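You operate a simulated robot arm through the tools that you are given. There is no shell and no other tool. Be economical: measure what you need, move in short steps, check, and stop when the job is done.

Carry out the task below with a simulated robot arm. There is one attempt and no reset: what you move stays moved.

TASK
Put the steel weight from the wet bench on the grey steel block.
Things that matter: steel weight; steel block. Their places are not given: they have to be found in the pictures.

It is judged by the outcome, as a careful person would: the job done as asked, and still so three seconds after it is handed in. It fails if anything else is knocked over, pushed out of place, dropped, spilled or broken.

THE ROBOT
A 7-joint arm with a two-finger parallel gripper, fixed in place. Base frame: the origin is at the foot of the arm, x ahead of it, y to its left, z up; the work surface is at about z = 900. Lengths are in mm, angles in rad, forces in N, time in s.
With the tool pointing down near the work surface it reaches from about 300 to 680 mm from the base axis. Its first joint turns from -1.152 to 1.152 rad. Payload 1.57 kg.
Tool frame: the origin (TCP) lies between the finger pads and is the grasp point; the fingertips stand 30 mm ahead of it; z points along the fingers, y is the line along which they close. The gripper opens to 110 mm. The fingers are 24 mm wide and 12 mm thick; the gripper's body (48 by 112 mm) begins 78 mm behind the TCP.
Orientation is that of the tool frame in the base frame, as a unit quaternion [w, x, y, z]. With the fingers straight down and closing along the base's y, the tool's x points along the base's -x, its y along +y and its z along -z.

THE INTERFACE
- The arm moves only by the tool apply_moves. Its argument "steps" is a list of rows, each a list of 7 numbers: the shift along the tool's x, y, z in mm, then the turn, a rotation vector about the tool's x, y, z in rad, then the finger opening in mm, from 0 to 110. In form: [[dx, dy, dz, ax, ay, az, hand], ...]. A call has 1 to 10 rows; each row is the pose to reach, as a shift and turn from the pose commanded when the call began, along the tool's axes at that moment. A row lasts 0.2 s, in which the tool goes at most 50 mm and 0.15 rad; a call with a longer step from one row to the next is refused whole, and so is a gripper value outside its range. A pose out of reach is approached as far as the arm can. The call stops where the force on the tool passes 40 N (or 10 N more than at its start, if that is more) or the arm is blocked; 0.2 s more then pass. The fingers move at their own pace (about 108 mm/s each) and stop on an object; they squeeze with about 26 N. The grip force told is the motor's: it shows also when the fingers shut on nothing. Time passes only in rows, and 0.2 s behind the last, so rows that repeat a pose let the fingers close. It gives the time, the measured TCP pose, the force on the tool (base axes), the opening and the grip force at its end, in the units of the frame above (readings bear some noise), and new pictures: "show" is both (left out), scene, wrist or none.
- Cameras (640 x 400 px; columns grow to the right, rows downward): "scene" is fixed at [172.6, -402.8, 1392.7]; the picture's right is [0.66, -0.75, 0.00], its down [-0.49, -0.44, -0.75] and it looks along [0.56, 0.50, -0.66] (base axes); focal length 324 px, centre (320, 200). "wrist" rides on the gripper at [-36, 0, -80] in the tool frame; the picture's right is [0.00, -1.00, 0.00], its down [0.97, 0.00, -0.24] and it looks along [0.24, 0.00, 0.97] (tool axes); focal length 218 px, centre (320, 200).
- measure_at(camera, pixels): there is no depth. For up to 12 entries [column, row, z] of the newest picture of that camera ("zoom" is the newest enlarged one), the place [x, y] in the base frame at which the ray of that pixel passes the height z, good to about 3 mm. No time passes.
- zoom(camera, box): a new picture of the part [left, top, right, bottom] of that camera's present view, enlarged. No time passes.
- finish_job(): hands the job in; it is judged then, once.

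Work in short steps. Measure before you move; look again where a grasp or a placing could have gone wrong, and mend it. You have 60 turns and 120 pictures in all, the two below and enlarged ones among them. Open the gripper and draw the arm clear of the work before you hand the job in, unless the task says otherwise; then end with one line.

The tools are called after "Call:" as name(argument=value, ...) on one line, values as JSON. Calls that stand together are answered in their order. apply_moves: Moves the arm, as the interface text tells. Its arguments: {"type":"object","properties":{"steps":{"type":"array","items":{"type":"array","items":{"type":"number"}}},"show":{"type":"string","enum":["both","scene","wrist","none"]}},"required":["steps"]} The other tools are called the same way: measure_at (camera, pixels) gives the place at which the rays of pixels pass given heights; zoom (camera, box) takes an enlarged picture of a part of a camera's view; finish_job () hands the job in.

At the start:

```text
time_s: 0.0
ee_pos: [349.4, -225.8, 1200.3]
orientation: [-0.001, 0.0, 1.0, 0.0]
contact_force: [0.4, 0.5, 0.1]
grip_width: 109.6
grasp_force: 0.1
```

scene: 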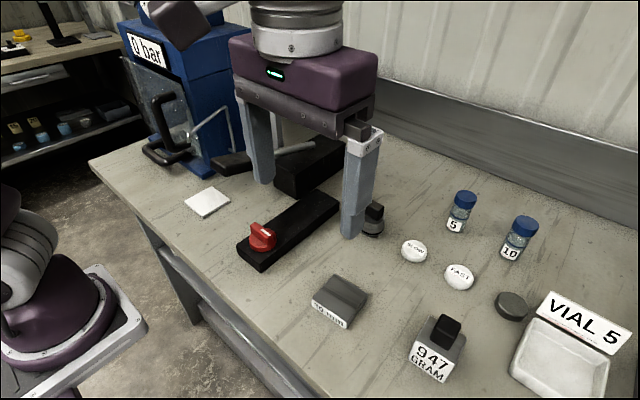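
wrist: 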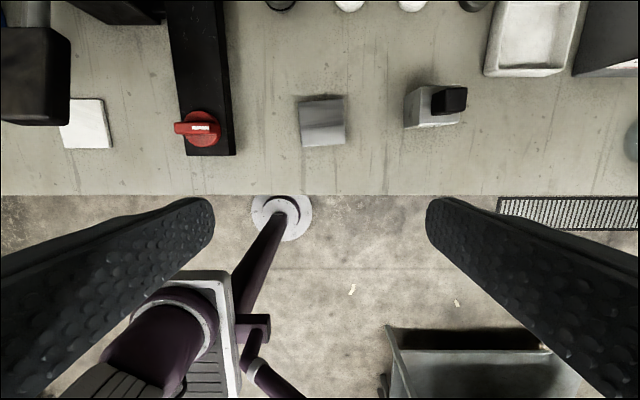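

The scene shows a "947 GRAM" object at (437,350), a grey block at (340,302), and another knobbed object at (373,218). I'll zoom in to identify them.

Call:
zoom(camera="scene", box=[290, 180, 530, 400])

Call:
zoom(camera="scene", box=[340, 190, 420, 250])

Call:
zoom(camera="wrist", box=[240, 0, 640, 200])

Call:
zoom(camera="scene", box=[0, 0, 240, 160])

```text
1.82 times, centred on (410, 290) of scene
```

zoom: 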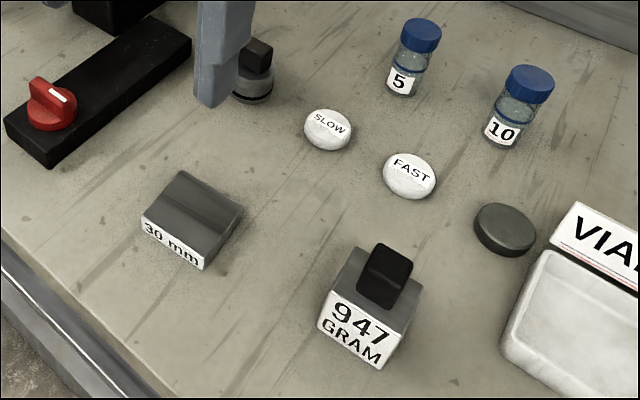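

```text
6.67 times, centred on (380, 220) of scene
```

zoom: 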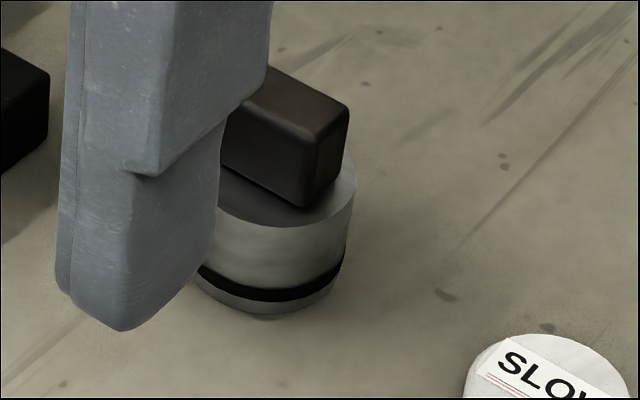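

```text
1.60 times, centred on (440, 100) of wrist
```

zoom: 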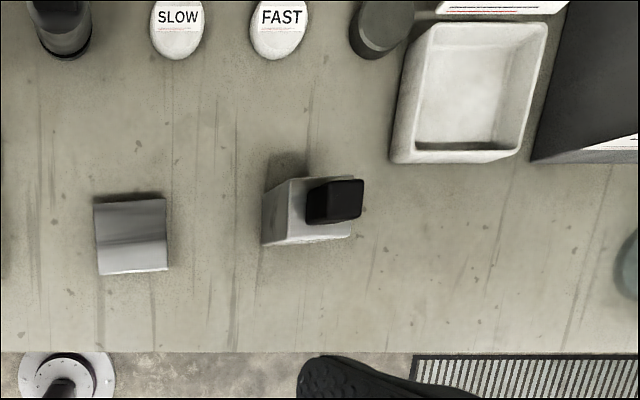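

```text
2.50 times, centred on (120, 80) of scene
```

zoom: 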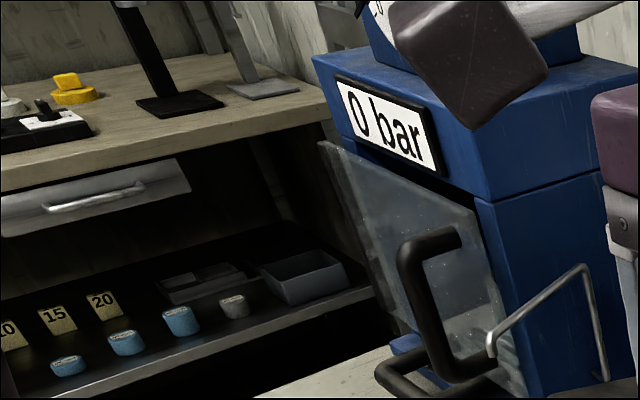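

Two candidates could be "weights". I can't yet tell which area is the "wet bench", so I'll look at the right side, where the wrist view cuts off a dark box with a label.

Call:
apply_moves(steps=[[0, -40, -20, 0, 0, 0, 110], [0, -80, -40, 0, 0, 0, 110], [0, -120, -60, 0, 0.0, 0, 110], [0, -160, -60, 0, 0.15, 0, 110], [0, -180, -60, 0, 0.3, 0, 110]])

```text
time_s: 1.2
ee_pos: [338.0, -406.8, 1193.5]
orientation: [-0.134, 0.0, 0.991, -0.001]
contact_force: [0.1, 0.8, 0.2]
grip_width: 110.1
grasp_force: 0.0
out of reach, approached as far as the arm can: row 4, 5
```

scene: 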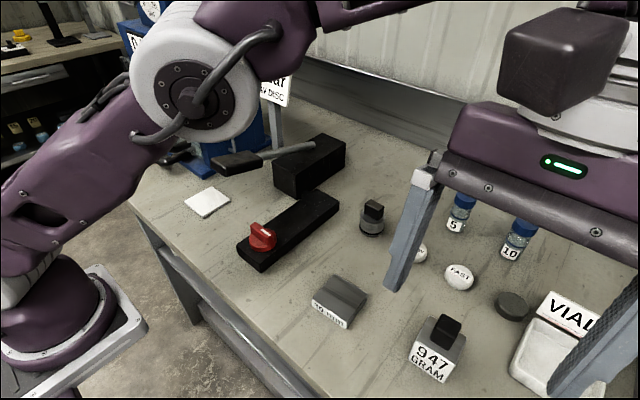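
wrist: 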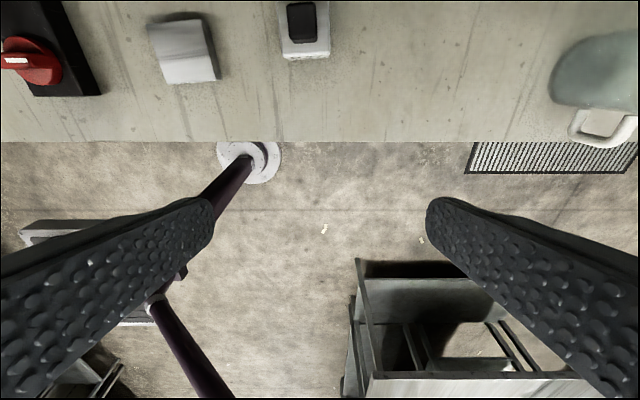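

The tilt went the wrong way (the view shows the floor), so I'll tilt the other way to look ahead along the bench.

Call:
apply_moves(steps=[[0, 0, 0, 0, -0.15, 0, 110], [0, 0, 0, 0, -0.3, 0, 110], [0, 0, 0, 0, -0.45, 0, 110], [0, 0, 0, 0, -0.6, 0, 110], [0, 0, 0, 0, -0.75, 0, 110], [0, 0, 0, 0, -0.85, 0, 110]])

```text
time_s: 2.6
ee_pos: [344.1, -404.0, 1190.5]
orientation: [0.274, -0.004, 0.962, 0.003]
contact_force: [0.0, 0.6, -1.0]
grip_width: 110.2
grasp_force: 0.1
```

scene: 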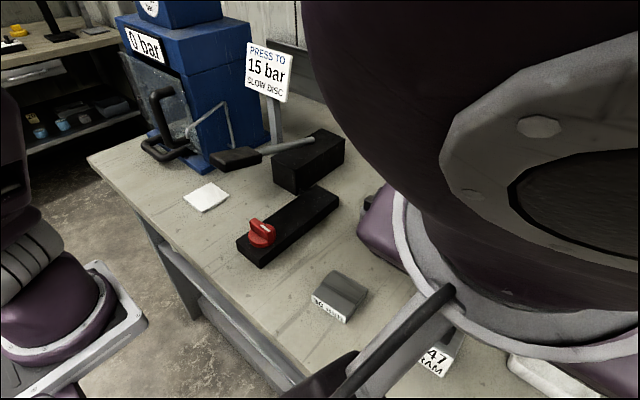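
wrist: 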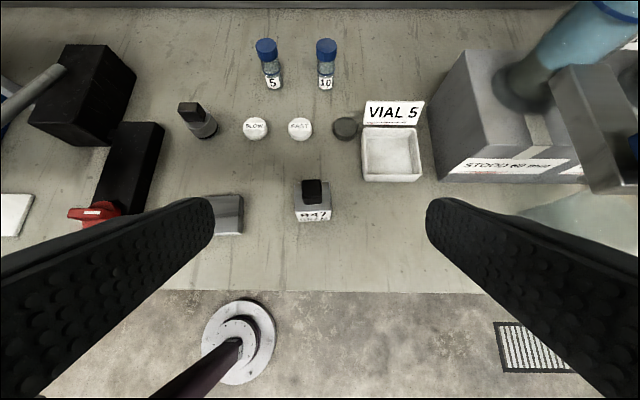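

On the right is a rig with a label at (510,165); I'll zoom in to read it.

Call:
zoom(camera="wrist", box=[420, 0, 640, 240])

Call:
zoom(camera="wrist", box=[160, 30, 360, 240])

```text
1.67 times, centred on (530, 120) of wrist
```

zoom: 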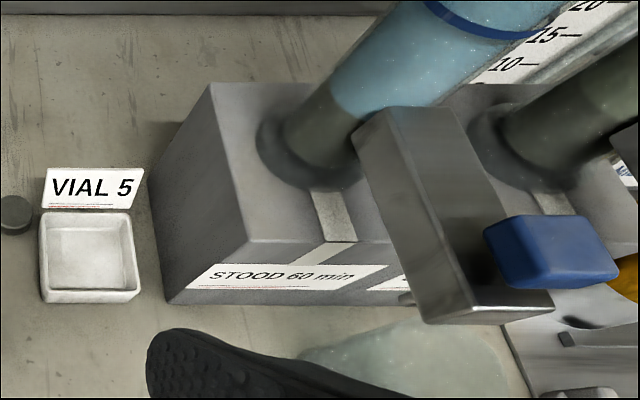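

```text
1.90 times, centred on (260, 135) of wrist
```

zoom: 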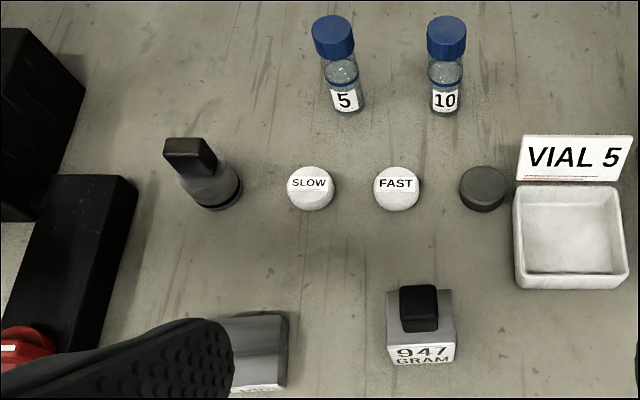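

There is another surface farther right (orange item at the picture edge), so I'll tilt the camera that way to see whether that is the "wet bench".

Call:
apply_moves(steps=[[0, 0, 0, 0.15, 0, 0, 110], [0, 0, 0, 0.3, 0, 0, 110], [0, 0, 0, 0.45, 0, 0, 110], [0, 0, 0, 0.6, 0, 0, 110], [0, 0, 0, 0.75, 0, 0, 110]], show="wrist")

```text
time_s: 3.8
ee_pos: [337.4, -407.0, 1193.3]
orientation: [0.253, 0.1, 0.895, -0.353]
contact_force: [-0.4, 0.6, 0.6]
grip_width: 109.8
grasp_force: 0.1
```

wrist: 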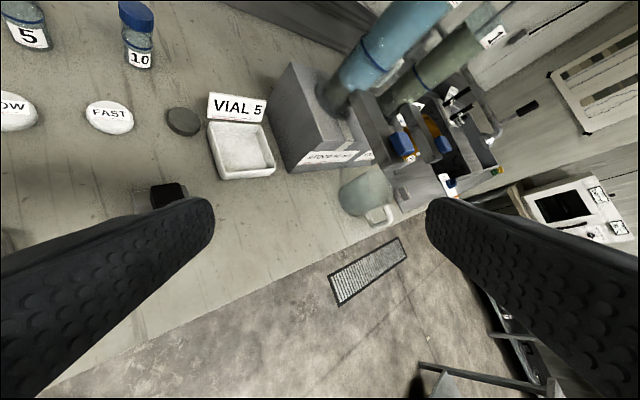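

Call:
zoom(camera="wrist", box=[320, 0, 560, 240])

Call:
zoom(camera="wrist", box=[380, 70, 520, 210])

Call:
zoom(camera="wrist", box=[480, 40, 640, 250])

```text
1.67 times, centred on (440, 120) of wrist
```

zoom: 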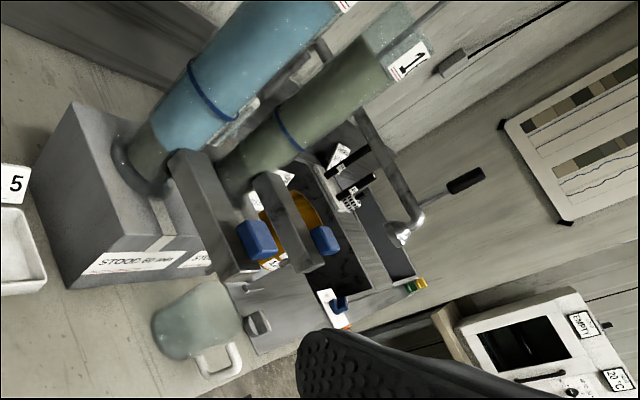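

```text
2.86 times, centred on (450, 140) of wrist
```

zoom: 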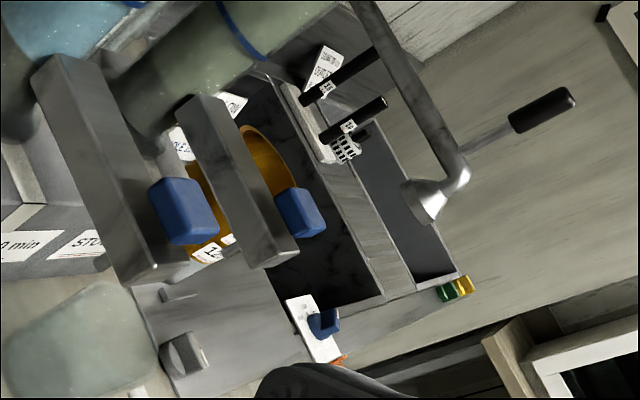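

```text
1.90 times, centred on (560, 145) of wrist
```

zoom: 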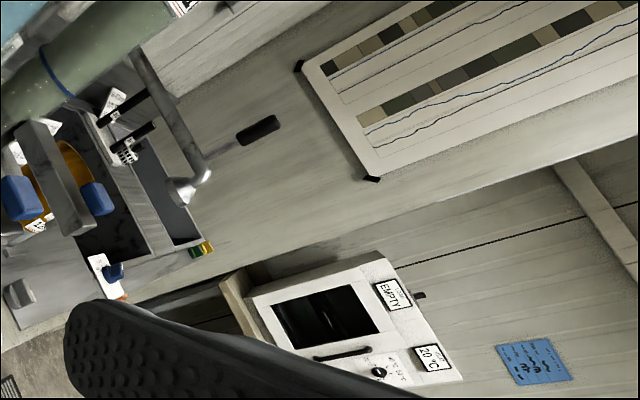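

A sink unit (the wet bench) lies on the right; it has a small grey metal thing near wrist pixel (402,193). I'll measure it and other landmarks there.

Call:
measure_at(camera="wrist", pixels=[[402, 193, 900], [402, 193, 950], [402, 150, 900], [365, 195, 900], [450, 190, 900], [330, 165, 900], [275, 168, 900]])

Call:
zoom(camera="wrist", box=[370, 165, 440, 215])

```text
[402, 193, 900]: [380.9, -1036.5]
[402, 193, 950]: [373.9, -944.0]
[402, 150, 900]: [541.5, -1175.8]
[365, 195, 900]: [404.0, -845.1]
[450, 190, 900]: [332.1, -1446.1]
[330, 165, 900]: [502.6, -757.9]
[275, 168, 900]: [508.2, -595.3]
```

```text
8.00 times, centred on (405, 190) of wrist
```

zoom: 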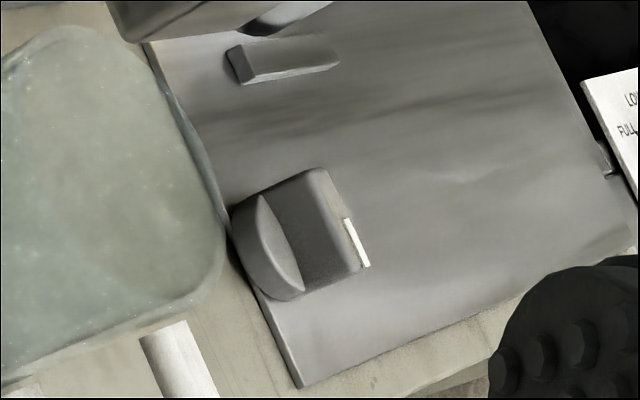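

The item at (402,193) sits around y≈-1000, out of reach and part of the sink fittings. The 947 GRAM steel weight is on the reachable bench. I'll turn the tool back and look at the candidates from close up.

Call:
apply_moves(steps=[[0, 0, 0, -0.15, 0, 0, 110], [0, 0, 0, -0.3, 0, 0, 110], [0, 0, 0, -0.45, 0, 0, 110], [0, 0, 0, -0.6, 0, 0, 110], [0, 0, 0, -0.75, 0, 0, 110]], show="none")

Call:
apply_moves(steps=[[0, 40, 0, 0, 0.1, 0, 110], [0, 80, 0, 0, 0.2, 0, 110], [0, 120, 0, 0, 0.25, 0, 110], [0, 160, 0, 0, 0.25, 0, 110], [0, 160, 0, 0, 0.25, 0, 110]])

```text
time_s: 5.0
ee_pos: [342.3, -404.1, 1192.7]
orientation: [0.274, -0.004, 0.962, 0.002]
contact_force: [0.1, 0.6, -0.6]
grip_width: 110.2
grasp_force: 0.0
```

```text
time_s: 6.2
ee_pos: [336.7, -247.4, 1193.2]
orientation: [0.149, -0.001, 0.989, 0.001]
contact_force: [0.3, -0.3, -0.7]
grip_width: 109.9
grasp_force: 0.1
```

scene: 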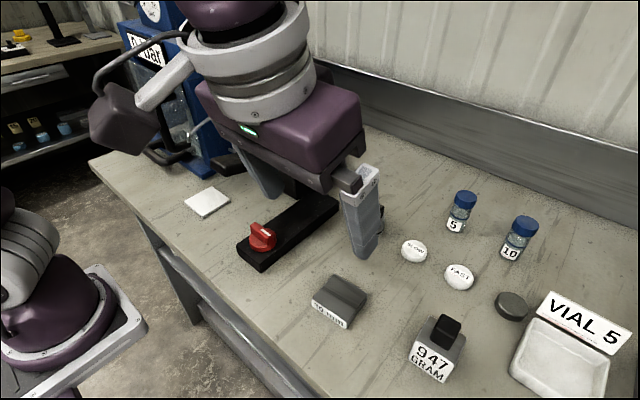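
wrist: 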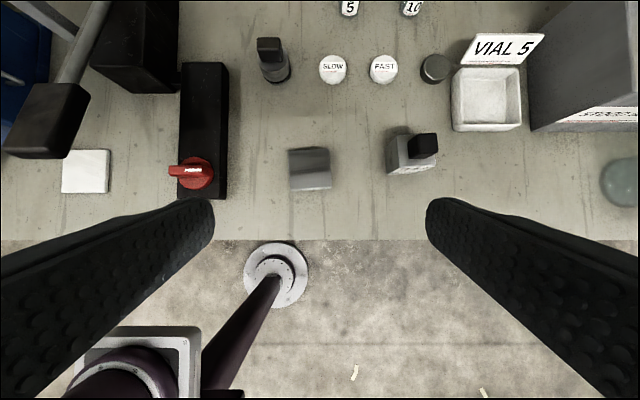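

Now I'll zoom in on the weight and the block in the scene view to measure them.

Call:
zoom(camera="scene", box=[300, 265, 480, 395])

Call:
zoom(camera="wrist", box=[270, 110, 460, 210])

Call:
zoom(camera="scene", box=[300, 265, 480, 395])

```text
3.08 times, centred on (390, 330) of scene
```

zoom: 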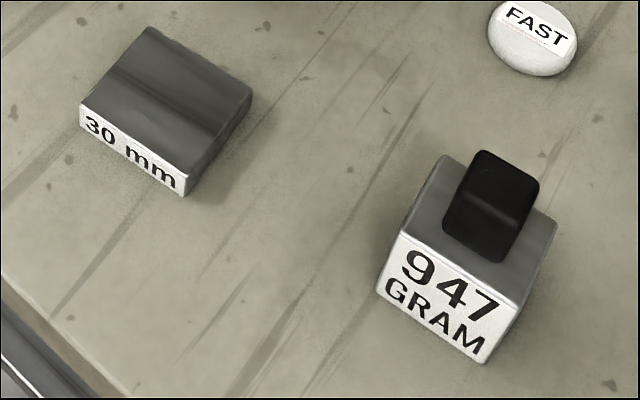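

```text
3.37 times, centred on (365, 160) of wrist
```

zoom: 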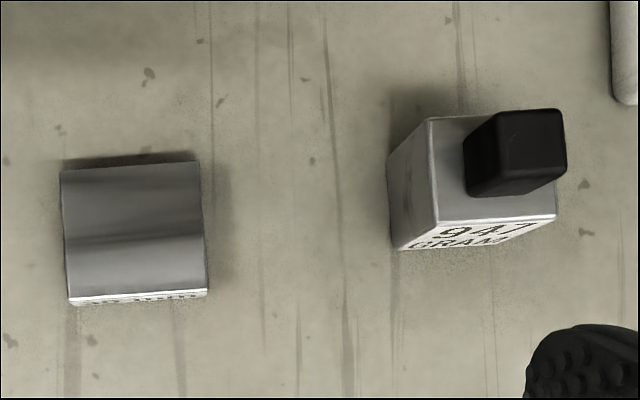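

```text
3.08 times, centred on (390, 330) of scene
```

zoom: 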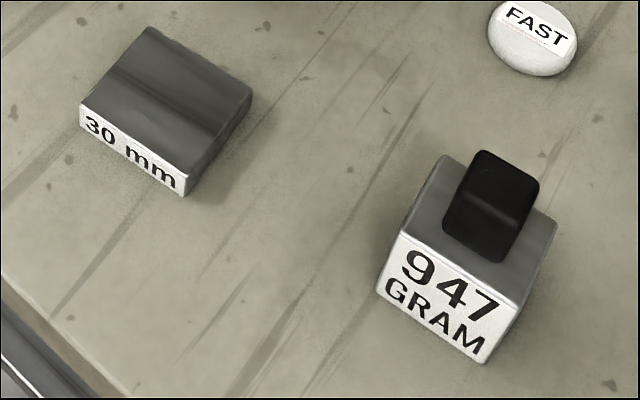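

Call:
measure_at(camera="zoom", pixels=[[80, 125, 900], [185, 196, 900], [80, 104, 930], [187, 177, 930], [252, 90, 930], [150, 28, 930], [378, 290, 900], [482, 362, 900], [401, 232, 940], [518, 306, 940], [557, 222, 940], [442, 155, 940]])

Call:
measure_at(camera="zoom", pixels=[[518, 306, 950], [557, 222, 950], [442, 155, 950], [401, 232, 950], [80, 104, 920], [187, 177, 920], [484, 150, 980], [539, 182, 980], [516, 228, 980], [443, 225, 950], [502, 261, 950]])

```text
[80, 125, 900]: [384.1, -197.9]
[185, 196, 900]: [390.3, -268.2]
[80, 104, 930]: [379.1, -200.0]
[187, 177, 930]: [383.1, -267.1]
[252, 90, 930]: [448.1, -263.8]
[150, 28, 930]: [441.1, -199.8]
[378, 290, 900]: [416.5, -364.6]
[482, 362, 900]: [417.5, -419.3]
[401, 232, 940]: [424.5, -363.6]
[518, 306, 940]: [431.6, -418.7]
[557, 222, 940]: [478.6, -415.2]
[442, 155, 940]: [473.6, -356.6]
```

```text
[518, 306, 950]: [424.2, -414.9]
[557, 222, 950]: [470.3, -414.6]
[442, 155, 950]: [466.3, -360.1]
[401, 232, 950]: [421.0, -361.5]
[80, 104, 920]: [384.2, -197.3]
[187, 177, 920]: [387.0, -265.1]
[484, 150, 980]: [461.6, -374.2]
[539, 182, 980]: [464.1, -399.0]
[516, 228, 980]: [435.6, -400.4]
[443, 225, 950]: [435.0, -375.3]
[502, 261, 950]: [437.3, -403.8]
```

Block centre is about (415,-232) and weight centre about (443,-388). I'll take one closer look at the cylindrical item, to rule it out, and at the other wrist details.

Call:
zoom(camera="wrist", box=[240, 20, 320, 100])

Call:
zoom(camera="scene", box=[120, 0, 260, 120])

```text
5.00 times, centred on (280, 60) of wrist
```

zoom: 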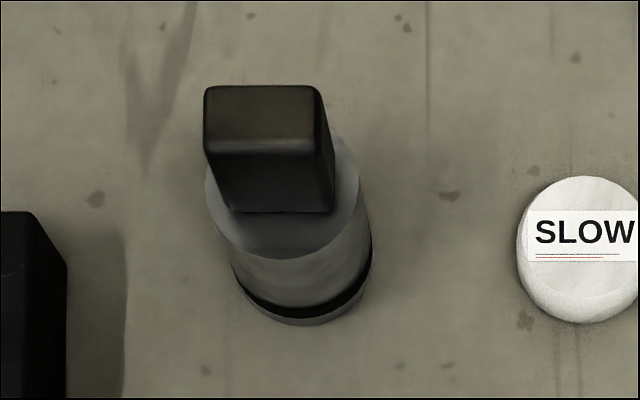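

```text
3.33 times, centred on (190, 60) of scene
```

zoom: 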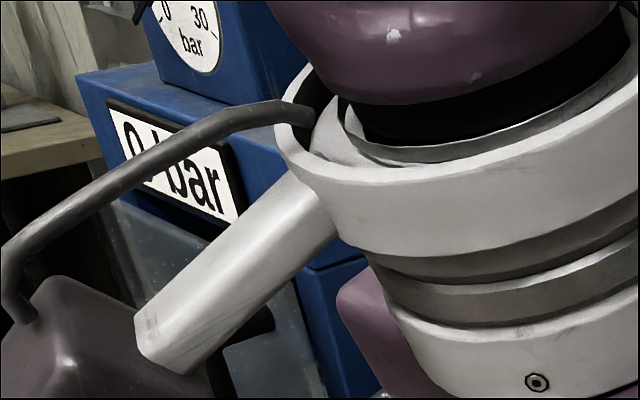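

That item is a press piston with an O-ring, so the 947 g weight is the one. I'll level the tool first.

Call:
apply_moves(steps=[[0, -30, 0, 0, 0.1, 0, 80], [0, -60, 0, 0, 0.2, 0, 80], [0, -100, 0, 0, 0.3, 0, 80], [0, -140, 0, 0, 0.3, 0, 80], [0, -140, 0, 0, 0.3, 0, 80]], show="none")

```text
time_s: 7.4
ee_pos: [338.5, -388.4, 1192.5]
orientation: [0.0, 0.0, 1.0, -0.001]
contact_force: [-0.7, -0.5, 0.0]
grip_width: 79.9
grasp_force: 0.0
```

The tool is level. I'll move ahead to x≈448 and come down to z≈1060 over the weight.

Call:
apply_moves(steps=[[-30, 0, 30, 0, 0, 0, 80], [-60, 0, 60, 0, 0, 0, 80], [-90, 0, 95, 0, 0, 0, 80], [-110, 0, 130, 0, 0, 0, 80], [-110, 0, 130, 0, 0, 0, 80]])

```text
time_s: 8.6
ee_pos: [447.6, -387.7, 1061.9]
orientation: [0.0, -0.001, 1.0, 0.001]
contact_force: [0.0, -0.1, 0.2]
grip_width: 79.7
grasp_force: 0.0
```

scene: 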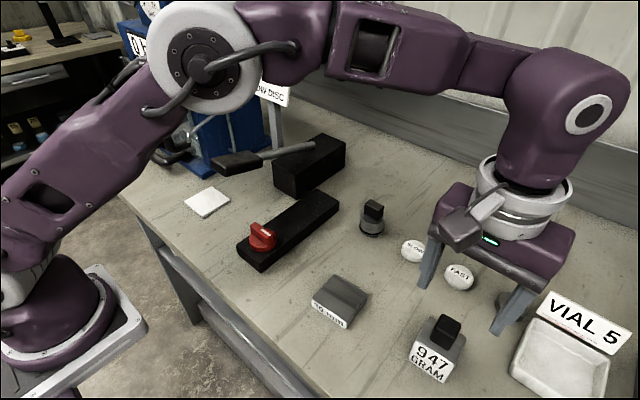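
wrist: 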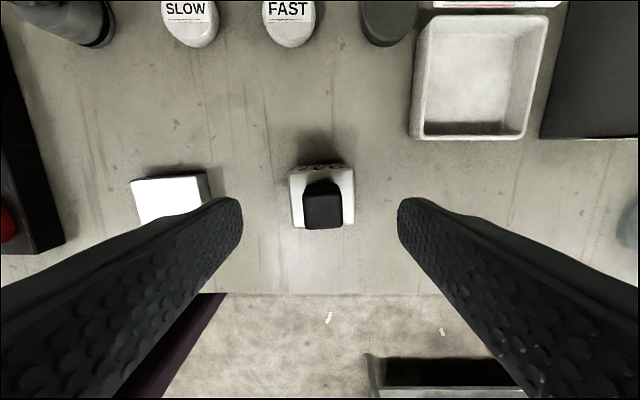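

The weight lies between the fingers in the wrist view (knob at (322,205)); I'll check its position.

Call:
zoom(camera="wrist", box=[270, 150, 370, 240])

Call:
measure_at(camera="wrist", pixels=[[304, 196, 980], [340, 196, 980], [322, 190, 980], [322, 229, 980], [290, 172, 950], [354, 170, 950], [292, 228, 900], [355, 225, 900]])

```text
4.44 times, centred on (320, 195) of wrist
```

zoom: 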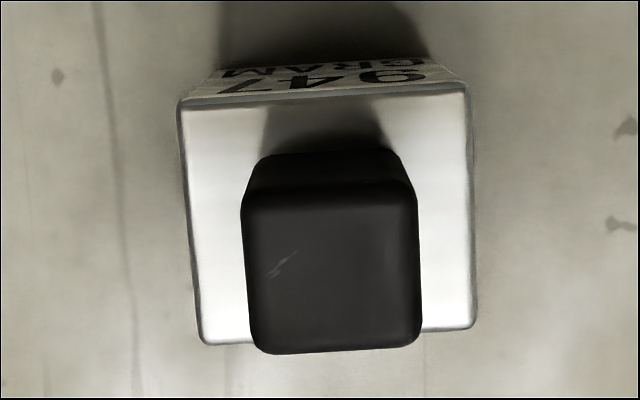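

```text
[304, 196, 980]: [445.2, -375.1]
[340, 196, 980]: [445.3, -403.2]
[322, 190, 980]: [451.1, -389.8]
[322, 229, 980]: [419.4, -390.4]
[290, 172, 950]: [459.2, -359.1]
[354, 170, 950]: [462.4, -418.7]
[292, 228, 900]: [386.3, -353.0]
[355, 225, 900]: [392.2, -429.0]
```

Comparing the two cameras' rays puts the knob top at z≈993 and the body top at ≈959, with centre ≈(439,-389). I'll shift to that and come down with tips beside the knob (TCP 994).

Call:
apply_moves(steps=[[5, -1, 15, 0, 0, 0, 80], [9, -1.5, 35, 0, 0, 0, 80], [9, -1.5, 52, 0, 0, 0, 80], [9, -1.5, 60, 0, 0, 0, 80], [9, -1.5, 68, 0, 0, 0, 80], [9, -1.5, 68, 0, 0, 0, 80]])

Call:
zoom(camera="scene", box=[380, 270, 520, 390])

```text
time_s: 10.0
ee_pos: [440.0, -387.5, 994.7]
orientation: [0.0, 0.0, 1.0, 0.001]
contact_force: [-0.6, 1.0, 0.4]
grip_width: 79.8
grasp_force: 0.0
```

scene: 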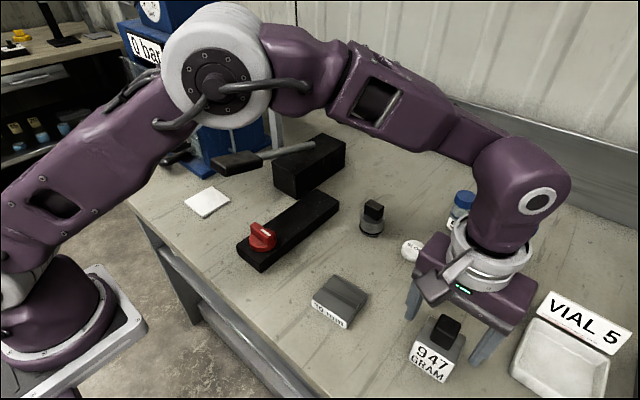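
wrist: 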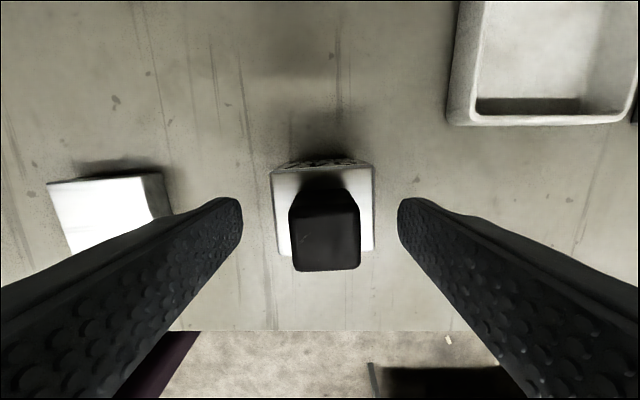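

```text
3.33 times, centred on (450, 330) of scene
```

zoom: 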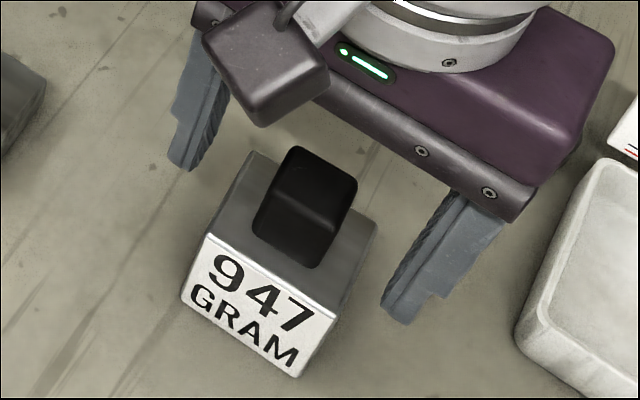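

Call:
measure_at(camera="wrist", pixels=[[325, 210, 993], [325, 270, 993], [290, 240, 993], [360, 240, 993], [272, 172, 959], [372, 167, 959], [325, 210, 985], [325, 270, 985]])

Call:
measure_at(camera="zoom", pixels=[[297, 147, 993], [357, 180, 993], [334, 228, 993], [297, 147, 985], [357, 180, 985], [334, 228, 985], [315, 267, 959], [315, 267, 950]])

```text
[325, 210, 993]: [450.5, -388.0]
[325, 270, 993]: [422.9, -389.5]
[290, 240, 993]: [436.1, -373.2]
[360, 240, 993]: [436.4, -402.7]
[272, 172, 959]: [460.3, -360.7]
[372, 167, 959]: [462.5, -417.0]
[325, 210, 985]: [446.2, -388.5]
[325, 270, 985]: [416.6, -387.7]
```

```text
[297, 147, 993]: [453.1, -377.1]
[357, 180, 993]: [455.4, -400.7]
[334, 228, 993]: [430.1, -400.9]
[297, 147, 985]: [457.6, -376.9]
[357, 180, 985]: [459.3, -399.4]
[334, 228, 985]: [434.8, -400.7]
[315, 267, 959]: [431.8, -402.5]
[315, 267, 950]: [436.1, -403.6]
```

Knob x≈437–441, y≈-388, which matches the TCP. I'll close in place.

Call:
apply_moves(steps=[[1, -0.8, 1, 0, 0, 0, 50], [1, -0.8, 1, 0, 0, 0, 20], [1, -0.8, 1, 0, 0, 0, 0], [1, -0.8, 1, 0, 0, 0, 0], [1, -0.8, 1, 0, 0, 0, 0]], show="wrist")

```text
time_s: 11.2
ee_pos: [438.2, -389.2, 993.6]
orientation: [-0.001, 0.0, 1.0, -0.001]
contact_force: [-0.7, -0.1, 3.6]
grip_width: 27.9
grasp_force: 25.6
```

wrist: 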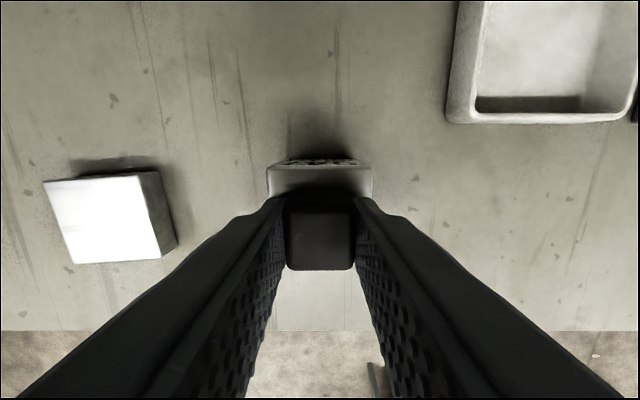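

Gripped at 27.9 mm. I'll test with a slow lift.

Call:
apply_moves(steps=[[0, 0, -5, 0, 0, 0, 0], [0, 0, -12, 0, 0, 0, 0], [0, 0, -25, 0, 0, 0, 0], [0, 0, -45, 0, 0, 0, 0], [0, 0, -65, 0, 0, 0, 0], [0, 0, -65, 0, 0, 0, 0]])

```text
time_s: 12.6
ee_pos: [438.7, -389.0, 1058.0]
orientation: [-0.001, 0.0, 1.0, 0.0]
contact_force: [-0.3, -0.3, -8.6]
grip_width: 28.1
grasp_force: 25.3
```

scene: 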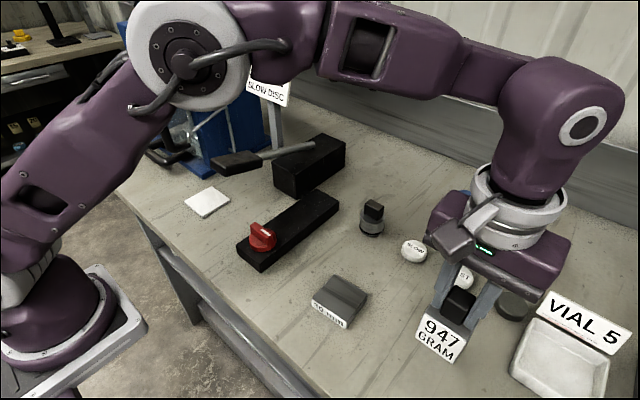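
wrist: 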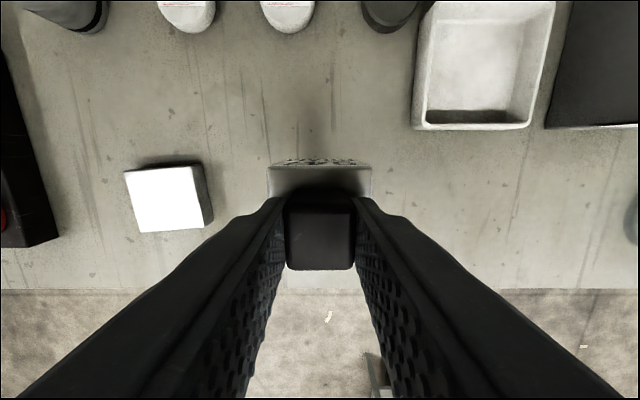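

The weight is held (-8.6 N). I'll cross-check the block's location from the wrist view.

Call:
zoom(camera="wrist", box=[110, 150, 230, 245])

```text
4.21 times, centred on (170, 198) of wrist
```

zoom: 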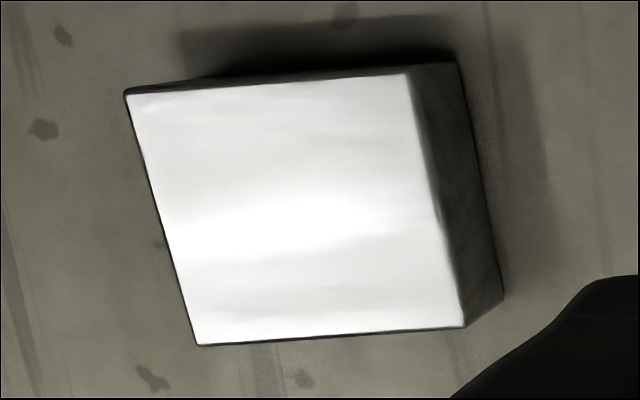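

Call:
measure_at(camera="zoom", pixels=[[127, 93, 930], [409, 74, 930], [464, 326, 930], [199, 345, 930], [127, 93, 920], [464, 326, 920], [455, 63, 900], [503, 297, 900]])

```text
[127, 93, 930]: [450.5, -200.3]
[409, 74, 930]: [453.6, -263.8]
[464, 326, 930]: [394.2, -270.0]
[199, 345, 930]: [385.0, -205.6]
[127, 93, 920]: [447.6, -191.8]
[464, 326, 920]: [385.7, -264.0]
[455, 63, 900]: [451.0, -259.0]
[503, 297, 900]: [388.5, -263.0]
```

Block centre is ≈(417,-233), top ≈ 925–930. I'll carry the weight over at the present height (bottom at ≈964).

Call:
apply_moves(steps=[[3, 15, -5, 0, 0, 0, 0], [6, 40, -5, 0, 0, 0, 0], [10, 70, -5, 0, 0, 0, 0], [15, 100, -5, 0, 0, 0, 0], [18, 125, -5, 0, 0, 0, 0], [20, 145, -5, 0, 0, 0, 0], [21.5, 156, -5, 0, 0, 0, 0], [21.5, 156, -5, 0, 0, 0, 0]])

Call:
zoom(camera="scene", box=[260, 220, 430, 350])

```text
time_s: 14.4
ee_pos: [417.5, -231.6, 1062.9]
orientation: [0.0, 0.0, 1.0, 0.0]
contact_force: [0.8, 0.6, -10.4]
grip_width: 28.1
grasp_force: 25.8
```

scene: 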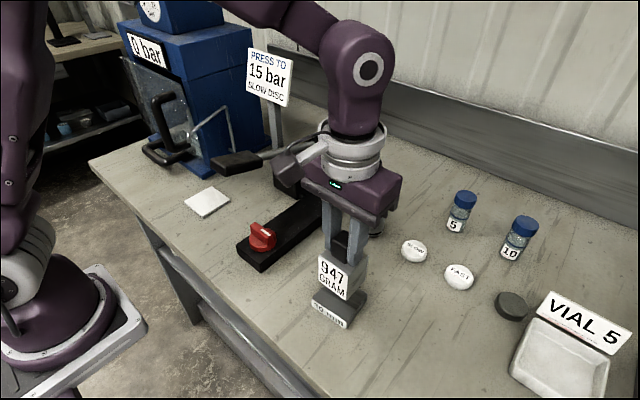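
wrist: 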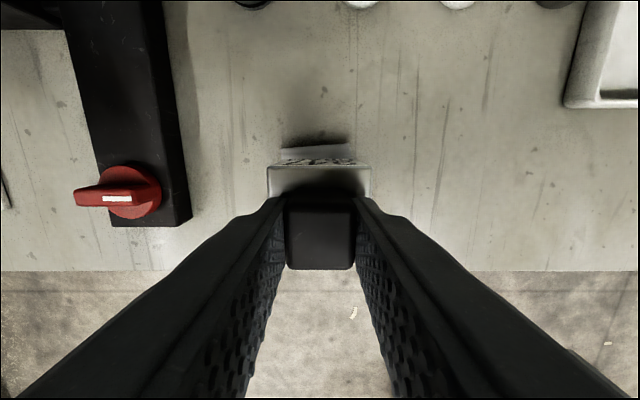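

```text
3.08 times, centred on (345, 285) of scene
```

zoom: 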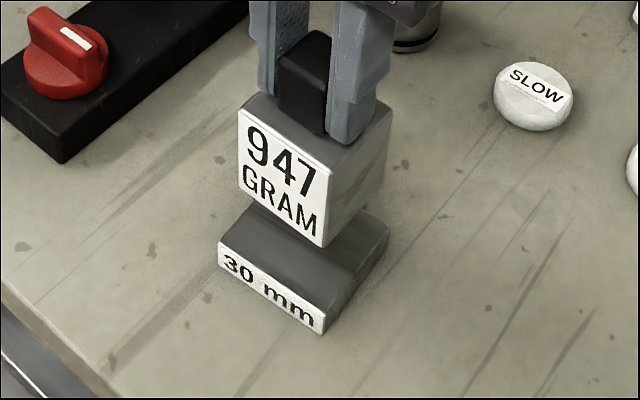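

The weight is above the block and well aligned. I'll lower it to just above the expected contact.

Call:
apply_moves(steps=[[0, 0, 10, 0, 0, 0, 0], [0, 0, 20, 0, 0, 0, 0], [0, 0, 28, 0, 0, 0, 0], [0, 0, 33, 0, 0, 0, 0], [0, 0, 35, 0, 0, 0, 0]])

Call:
zoom(camera="scene", box=[260, 220, 430, 350])

```text
time_s: 15.6
ee_pos: [418.4, -233.4, 1028.0]
orientation: [0.0, 0.0, 1.0, 0.0]
contact_force: [-0.2, 0.3, -9.5]
grip_width: 27.7
grasp_force: 25.7
```

scene: 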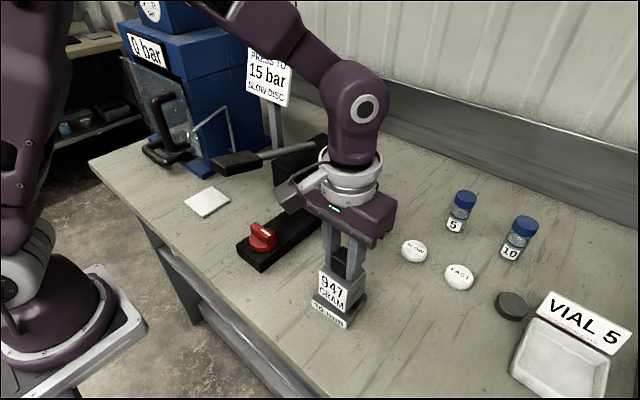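
wrist: 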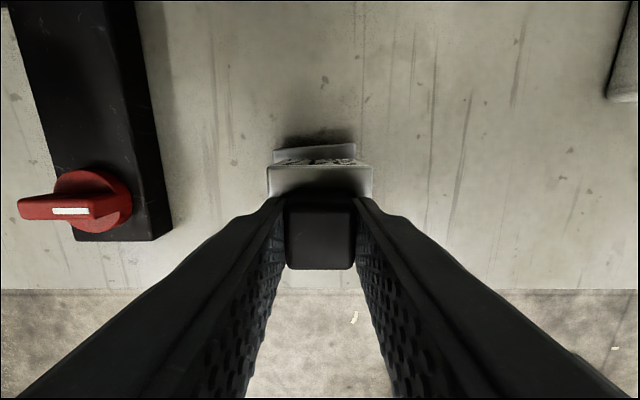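

```text
3.08 times, centred on (345, 285) of scene
```

zoom: 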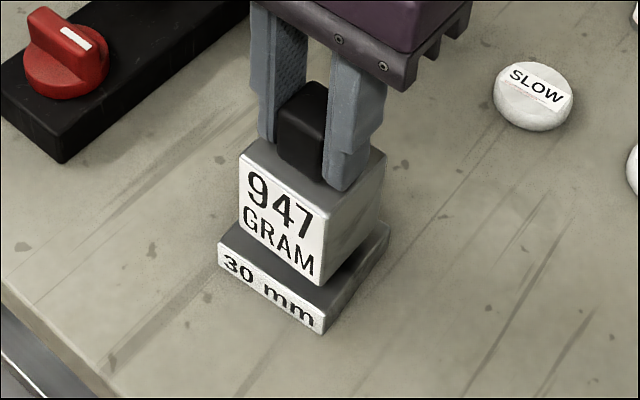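

Still a few mm above. I'll nudge +2 mm in y for centring and lower in 1–1.5 mm steps until contact.

Call:
apply_moves(steps=[[0, 2, 1, 0, 0, 0, 0], [0, 2, 2, 0, 0, 0, 0], [0, 2, 3, 0, 0, 0, 0], [0, 2, 4, 0, 0, 0, 0], [0, 2, 4.5, 0, 0, 0, 0]], show="none")

```text
time_s: 16.8
ee_pos: [417.8, -230.9, 1024.2]
orientation: [-0.001, -0.001, 1.0, 0.001]
contact_force: [0.1, -0.5, -10.4]
grip_width: 27.9
grasp_force: 26.0
```

Call:
apply_moves(steps=[[0, 0, 0.7, 0, 0, 0, 0], [0, 0, 1.4, 0, 0, 0, 0], [0, 0, 1.4, 0, 0, 0, 0]])

Call:
zoom(camera="scene", box=[290, 240, 400, 340])

```text
time_s: 17.6
ee_pos: [417.0, -230.8, 1021.6]
orientation: [0.0, 0.0, 1.0, -0.001]
contact_force: [0.3, 0.0, -9.6]
grip_width: 27.9
grasp_force: 25.6
```

scene: 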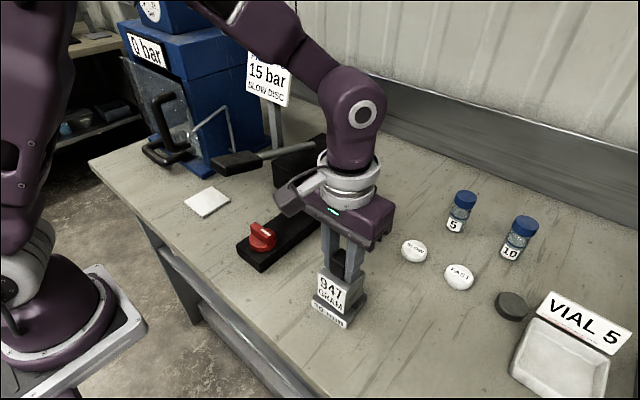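
wrist: 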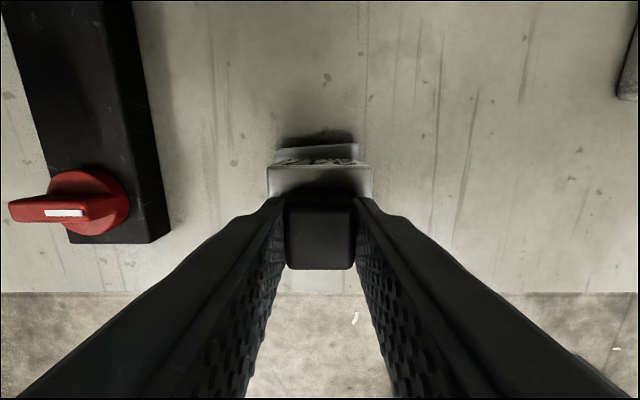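

```text
4.00 times, centred on (345, 290) of scene
```

zoom: 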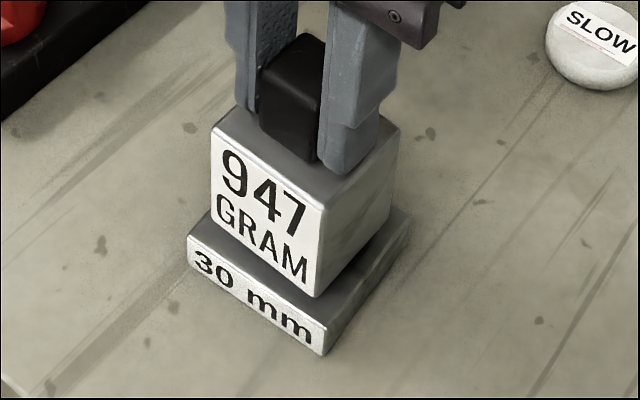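

Still full weight on the tool, so it is not in contact yet. I'll continue down in small steps.

Call:
apply_moves(steps=[[0, 0, 0.7, 0, 0, 0, 0], [0, 0, 1.4, 0, 0, 0, 0], [0, 0, 2.0, 0, 0, 0, 0], [0, 0, 2.0, 0, 0, 0, 0]], show="none")

```text
time_s: 18.6
ee_pos: [416.3, -230.3, 1019.2]
orientation: [0.0, -0.001, 1.0, 0.0]
contact_force: [0.1, 0.0, -10.0]
grip_width: 28.2
grasp_force: 26.3
```

Call:
apply_moves(steps=[[0, 0, 0.7, 0, 0, 0, 0], [0, 0, 1.4, 0, 0, 0, 0], [0, 0, 2.0, 0, 0, 0, 0], [0, 0, 2.0, 0, 0, 0, 0]], show="none")

Call:
zoom(camera="scene", box=[290, 240, 400, 340])

```text
time_s: 19.6
ee_pos: [416.6, -231.1, 1019.6]
orientation: [-0.001, -0.001, 1.0, 0.0]
contact_force: [0.6, 0.3, -9.0]
grip_width: 27.7
grasp_force: 25.7
```

```text
4.00 times, centred on (345, 290) of scene
```

zoom: 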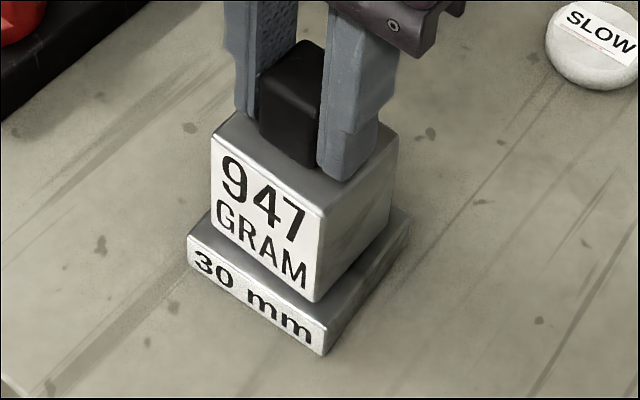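

Call:
apply_moves(steps=[[0, 0, 0.7, 0, 0, 0, 0], [0, 0, 1.4, 0, 0, 0, 0], [0, 0, 2.0, 0, 0, 0, 0], [0, 0, 2.0, 0, 0, 0, 0]], show="none")

Call:
zoom(camera="scene", box=[290, 240, 400, 340])

```text
time_s: 20.6
ee_pos: [415.7, -229.6, 1016.2]
orientation: [0.0, 0.0, 1.0, 0.0]
contact_force: [0.2, 0.6, -8.8]
grip_width: 27.7
grasp_force: 25.9
```

```text
4.00 times, centred on (345, 290) of scene
```

zoom: 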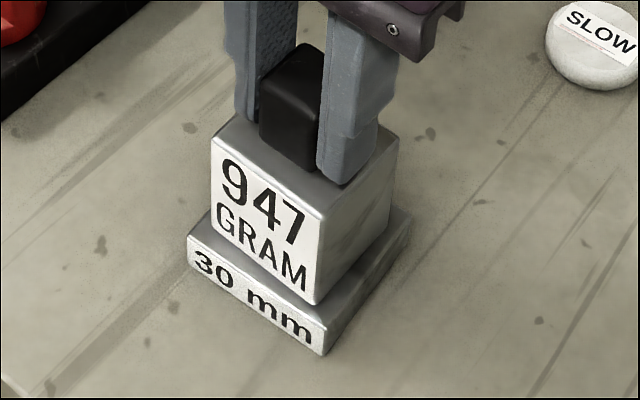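

Call:
apply_moves(steps=[[0, 0, 0.7, 0, 0, 0, 0], [0, 0, 1.4, 0, 0, 0, 0], [0, 0, 2.0, 0, 0, 0, 0], [0, 0, 2.0, 0, 0, 0, 0]], show="none")

Call:
zoom(camera="scene", box=[290, 240, 400, 340])

```text
time_s: 21.6
ee_pos: [417.0, -230.9, 1016.4]
orientation: [0.001, 0.0, 1.0, -0.001]
contact_force: [-2.3, 2.7, 20.5]
grip_width: 28.0
grasp_force: 26.3
```

```text
4.00 times, centred on (345, 290) of scene
```

zoom: 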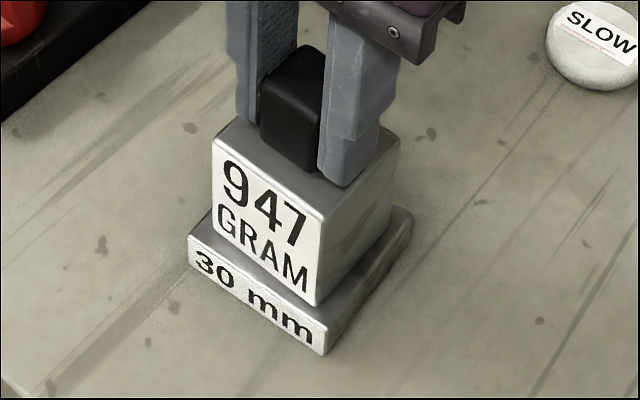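

In contact now (+20 N). I'll ease up about 1.5 mm to shed the push, then open.

Call:
apply_moves(steps=[[0, 0, -0.8, 0, 0, 0, 0], [0, 0, -1.3, 0, 0, 0, 0], [0, 0, -1.3, 0, 0, 0, 0]], show="none")

```text
time_s: 22.4
ee_pos: [417.2, -230.0, 1015.7]
orientation: [0.0, 0.0, 1.0, 0.0]
contact_force: [2.0, -2.4, 0.2]
grip_width: 27.8
grasp_force: 26.6
```

Near zero net force, so the weight is resting on the block. I'll open gently.

Call:
apply_moves(steps=[[0, 0, 0, 0, 0, 0, 32], [0, 0, 0, 0, 0, 0, 45], [0, 0, 0, 0, 0, 0, 70], [0, 0, 0, 0, 0, 0, 70]])

Call:
zoom(camera="scene", box=[290, 240, 400, 340])

```text
time_s: 23.4
ee_pos: [416.1, -229.9, 1015.9]
orientation: [-0.001, -0.001, 1.0, 0.0]
contact_force: [0.8, -0.1, -0.7]
grip_width: 70.2
grasp_force: 0.0
```

scene: 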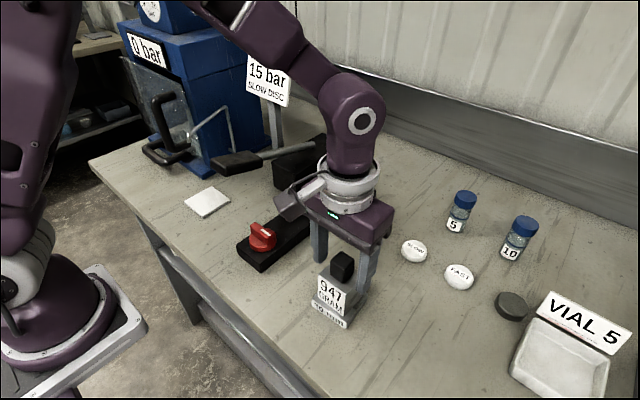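
wrist: 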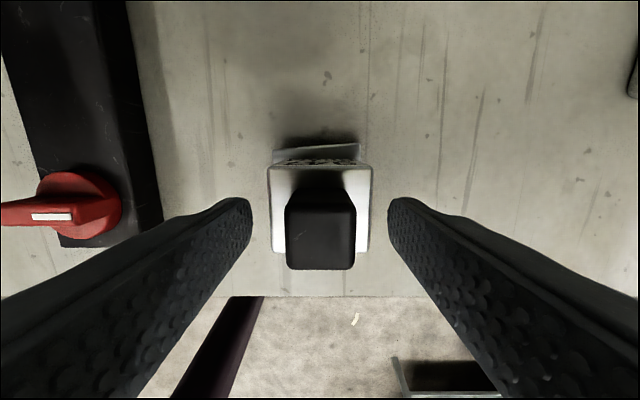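

```text
4.00 times, centred on (345, 290) of scene
```

zoom: 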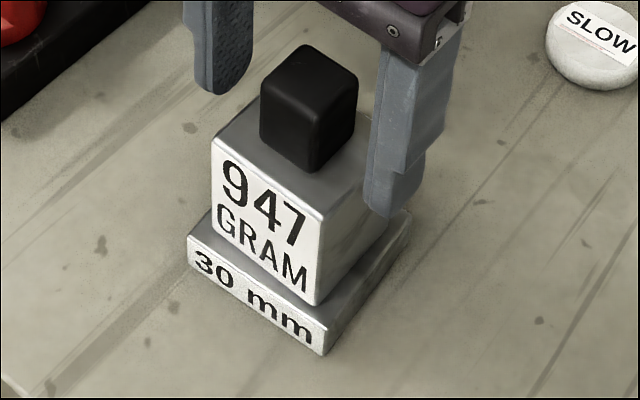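

The weight stands free on the block. I'll lift straight up and clear.

Call:
apply_moves(steps=[[0, 0, -15, 0, 0, 0, 70], [0, 0, -45, 0, 0, 0, 70], [0, 0, -90, 0, 0, 0, 70], [0, 0, -130, 0, 0, 0, 70], [0, 0, -160, 0, 0, 0, 70], [0, 0, -160, 0, 0, 0, 70]])

Call:
zoom(camera="scene", box=[290, 240, 400, 340])

```text
time_s: 24.8
ee_pos: [416.8, -231.1, 1175.0]
orientation: [0.0, 0.0, 1.0, 0.0]
contact_force: [1.5, -0.3, 0.4]
grip_width: 70.2
grasp_force: 0.1
```

scene: 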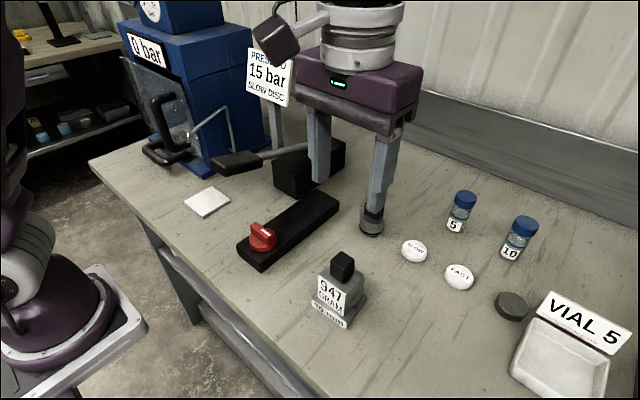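
wrist: 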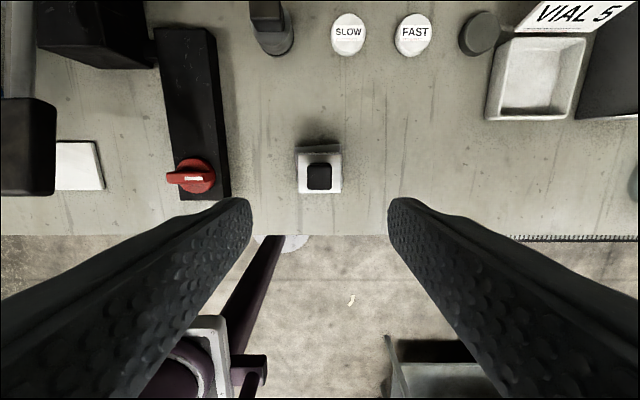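

```text
4.00 times, centred on (345, 290) of scene
```

zoom: 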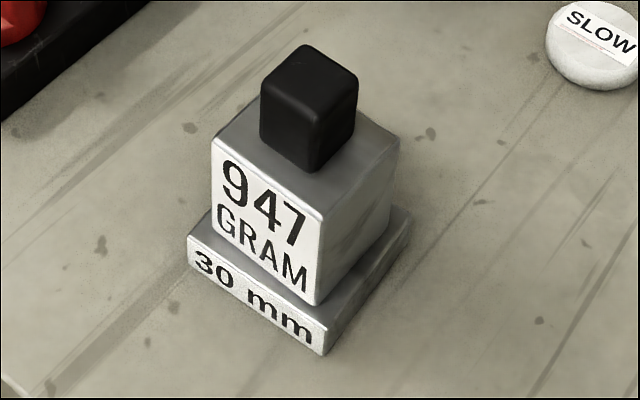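

The weight sits squarely and steady on the block, nothing else moved, and the arm is clear, so I'm handing in.

Call:
finish_job()

```text
The job is handed in.
```

The 947 g steel weight is standing on the grey steel block (the one labelled "30 mm"), nothing else was disturbed, and the arm is clear. I took the 947 g weight to be the one meant: it was on the reachable bench, as the sink area was out of reach.
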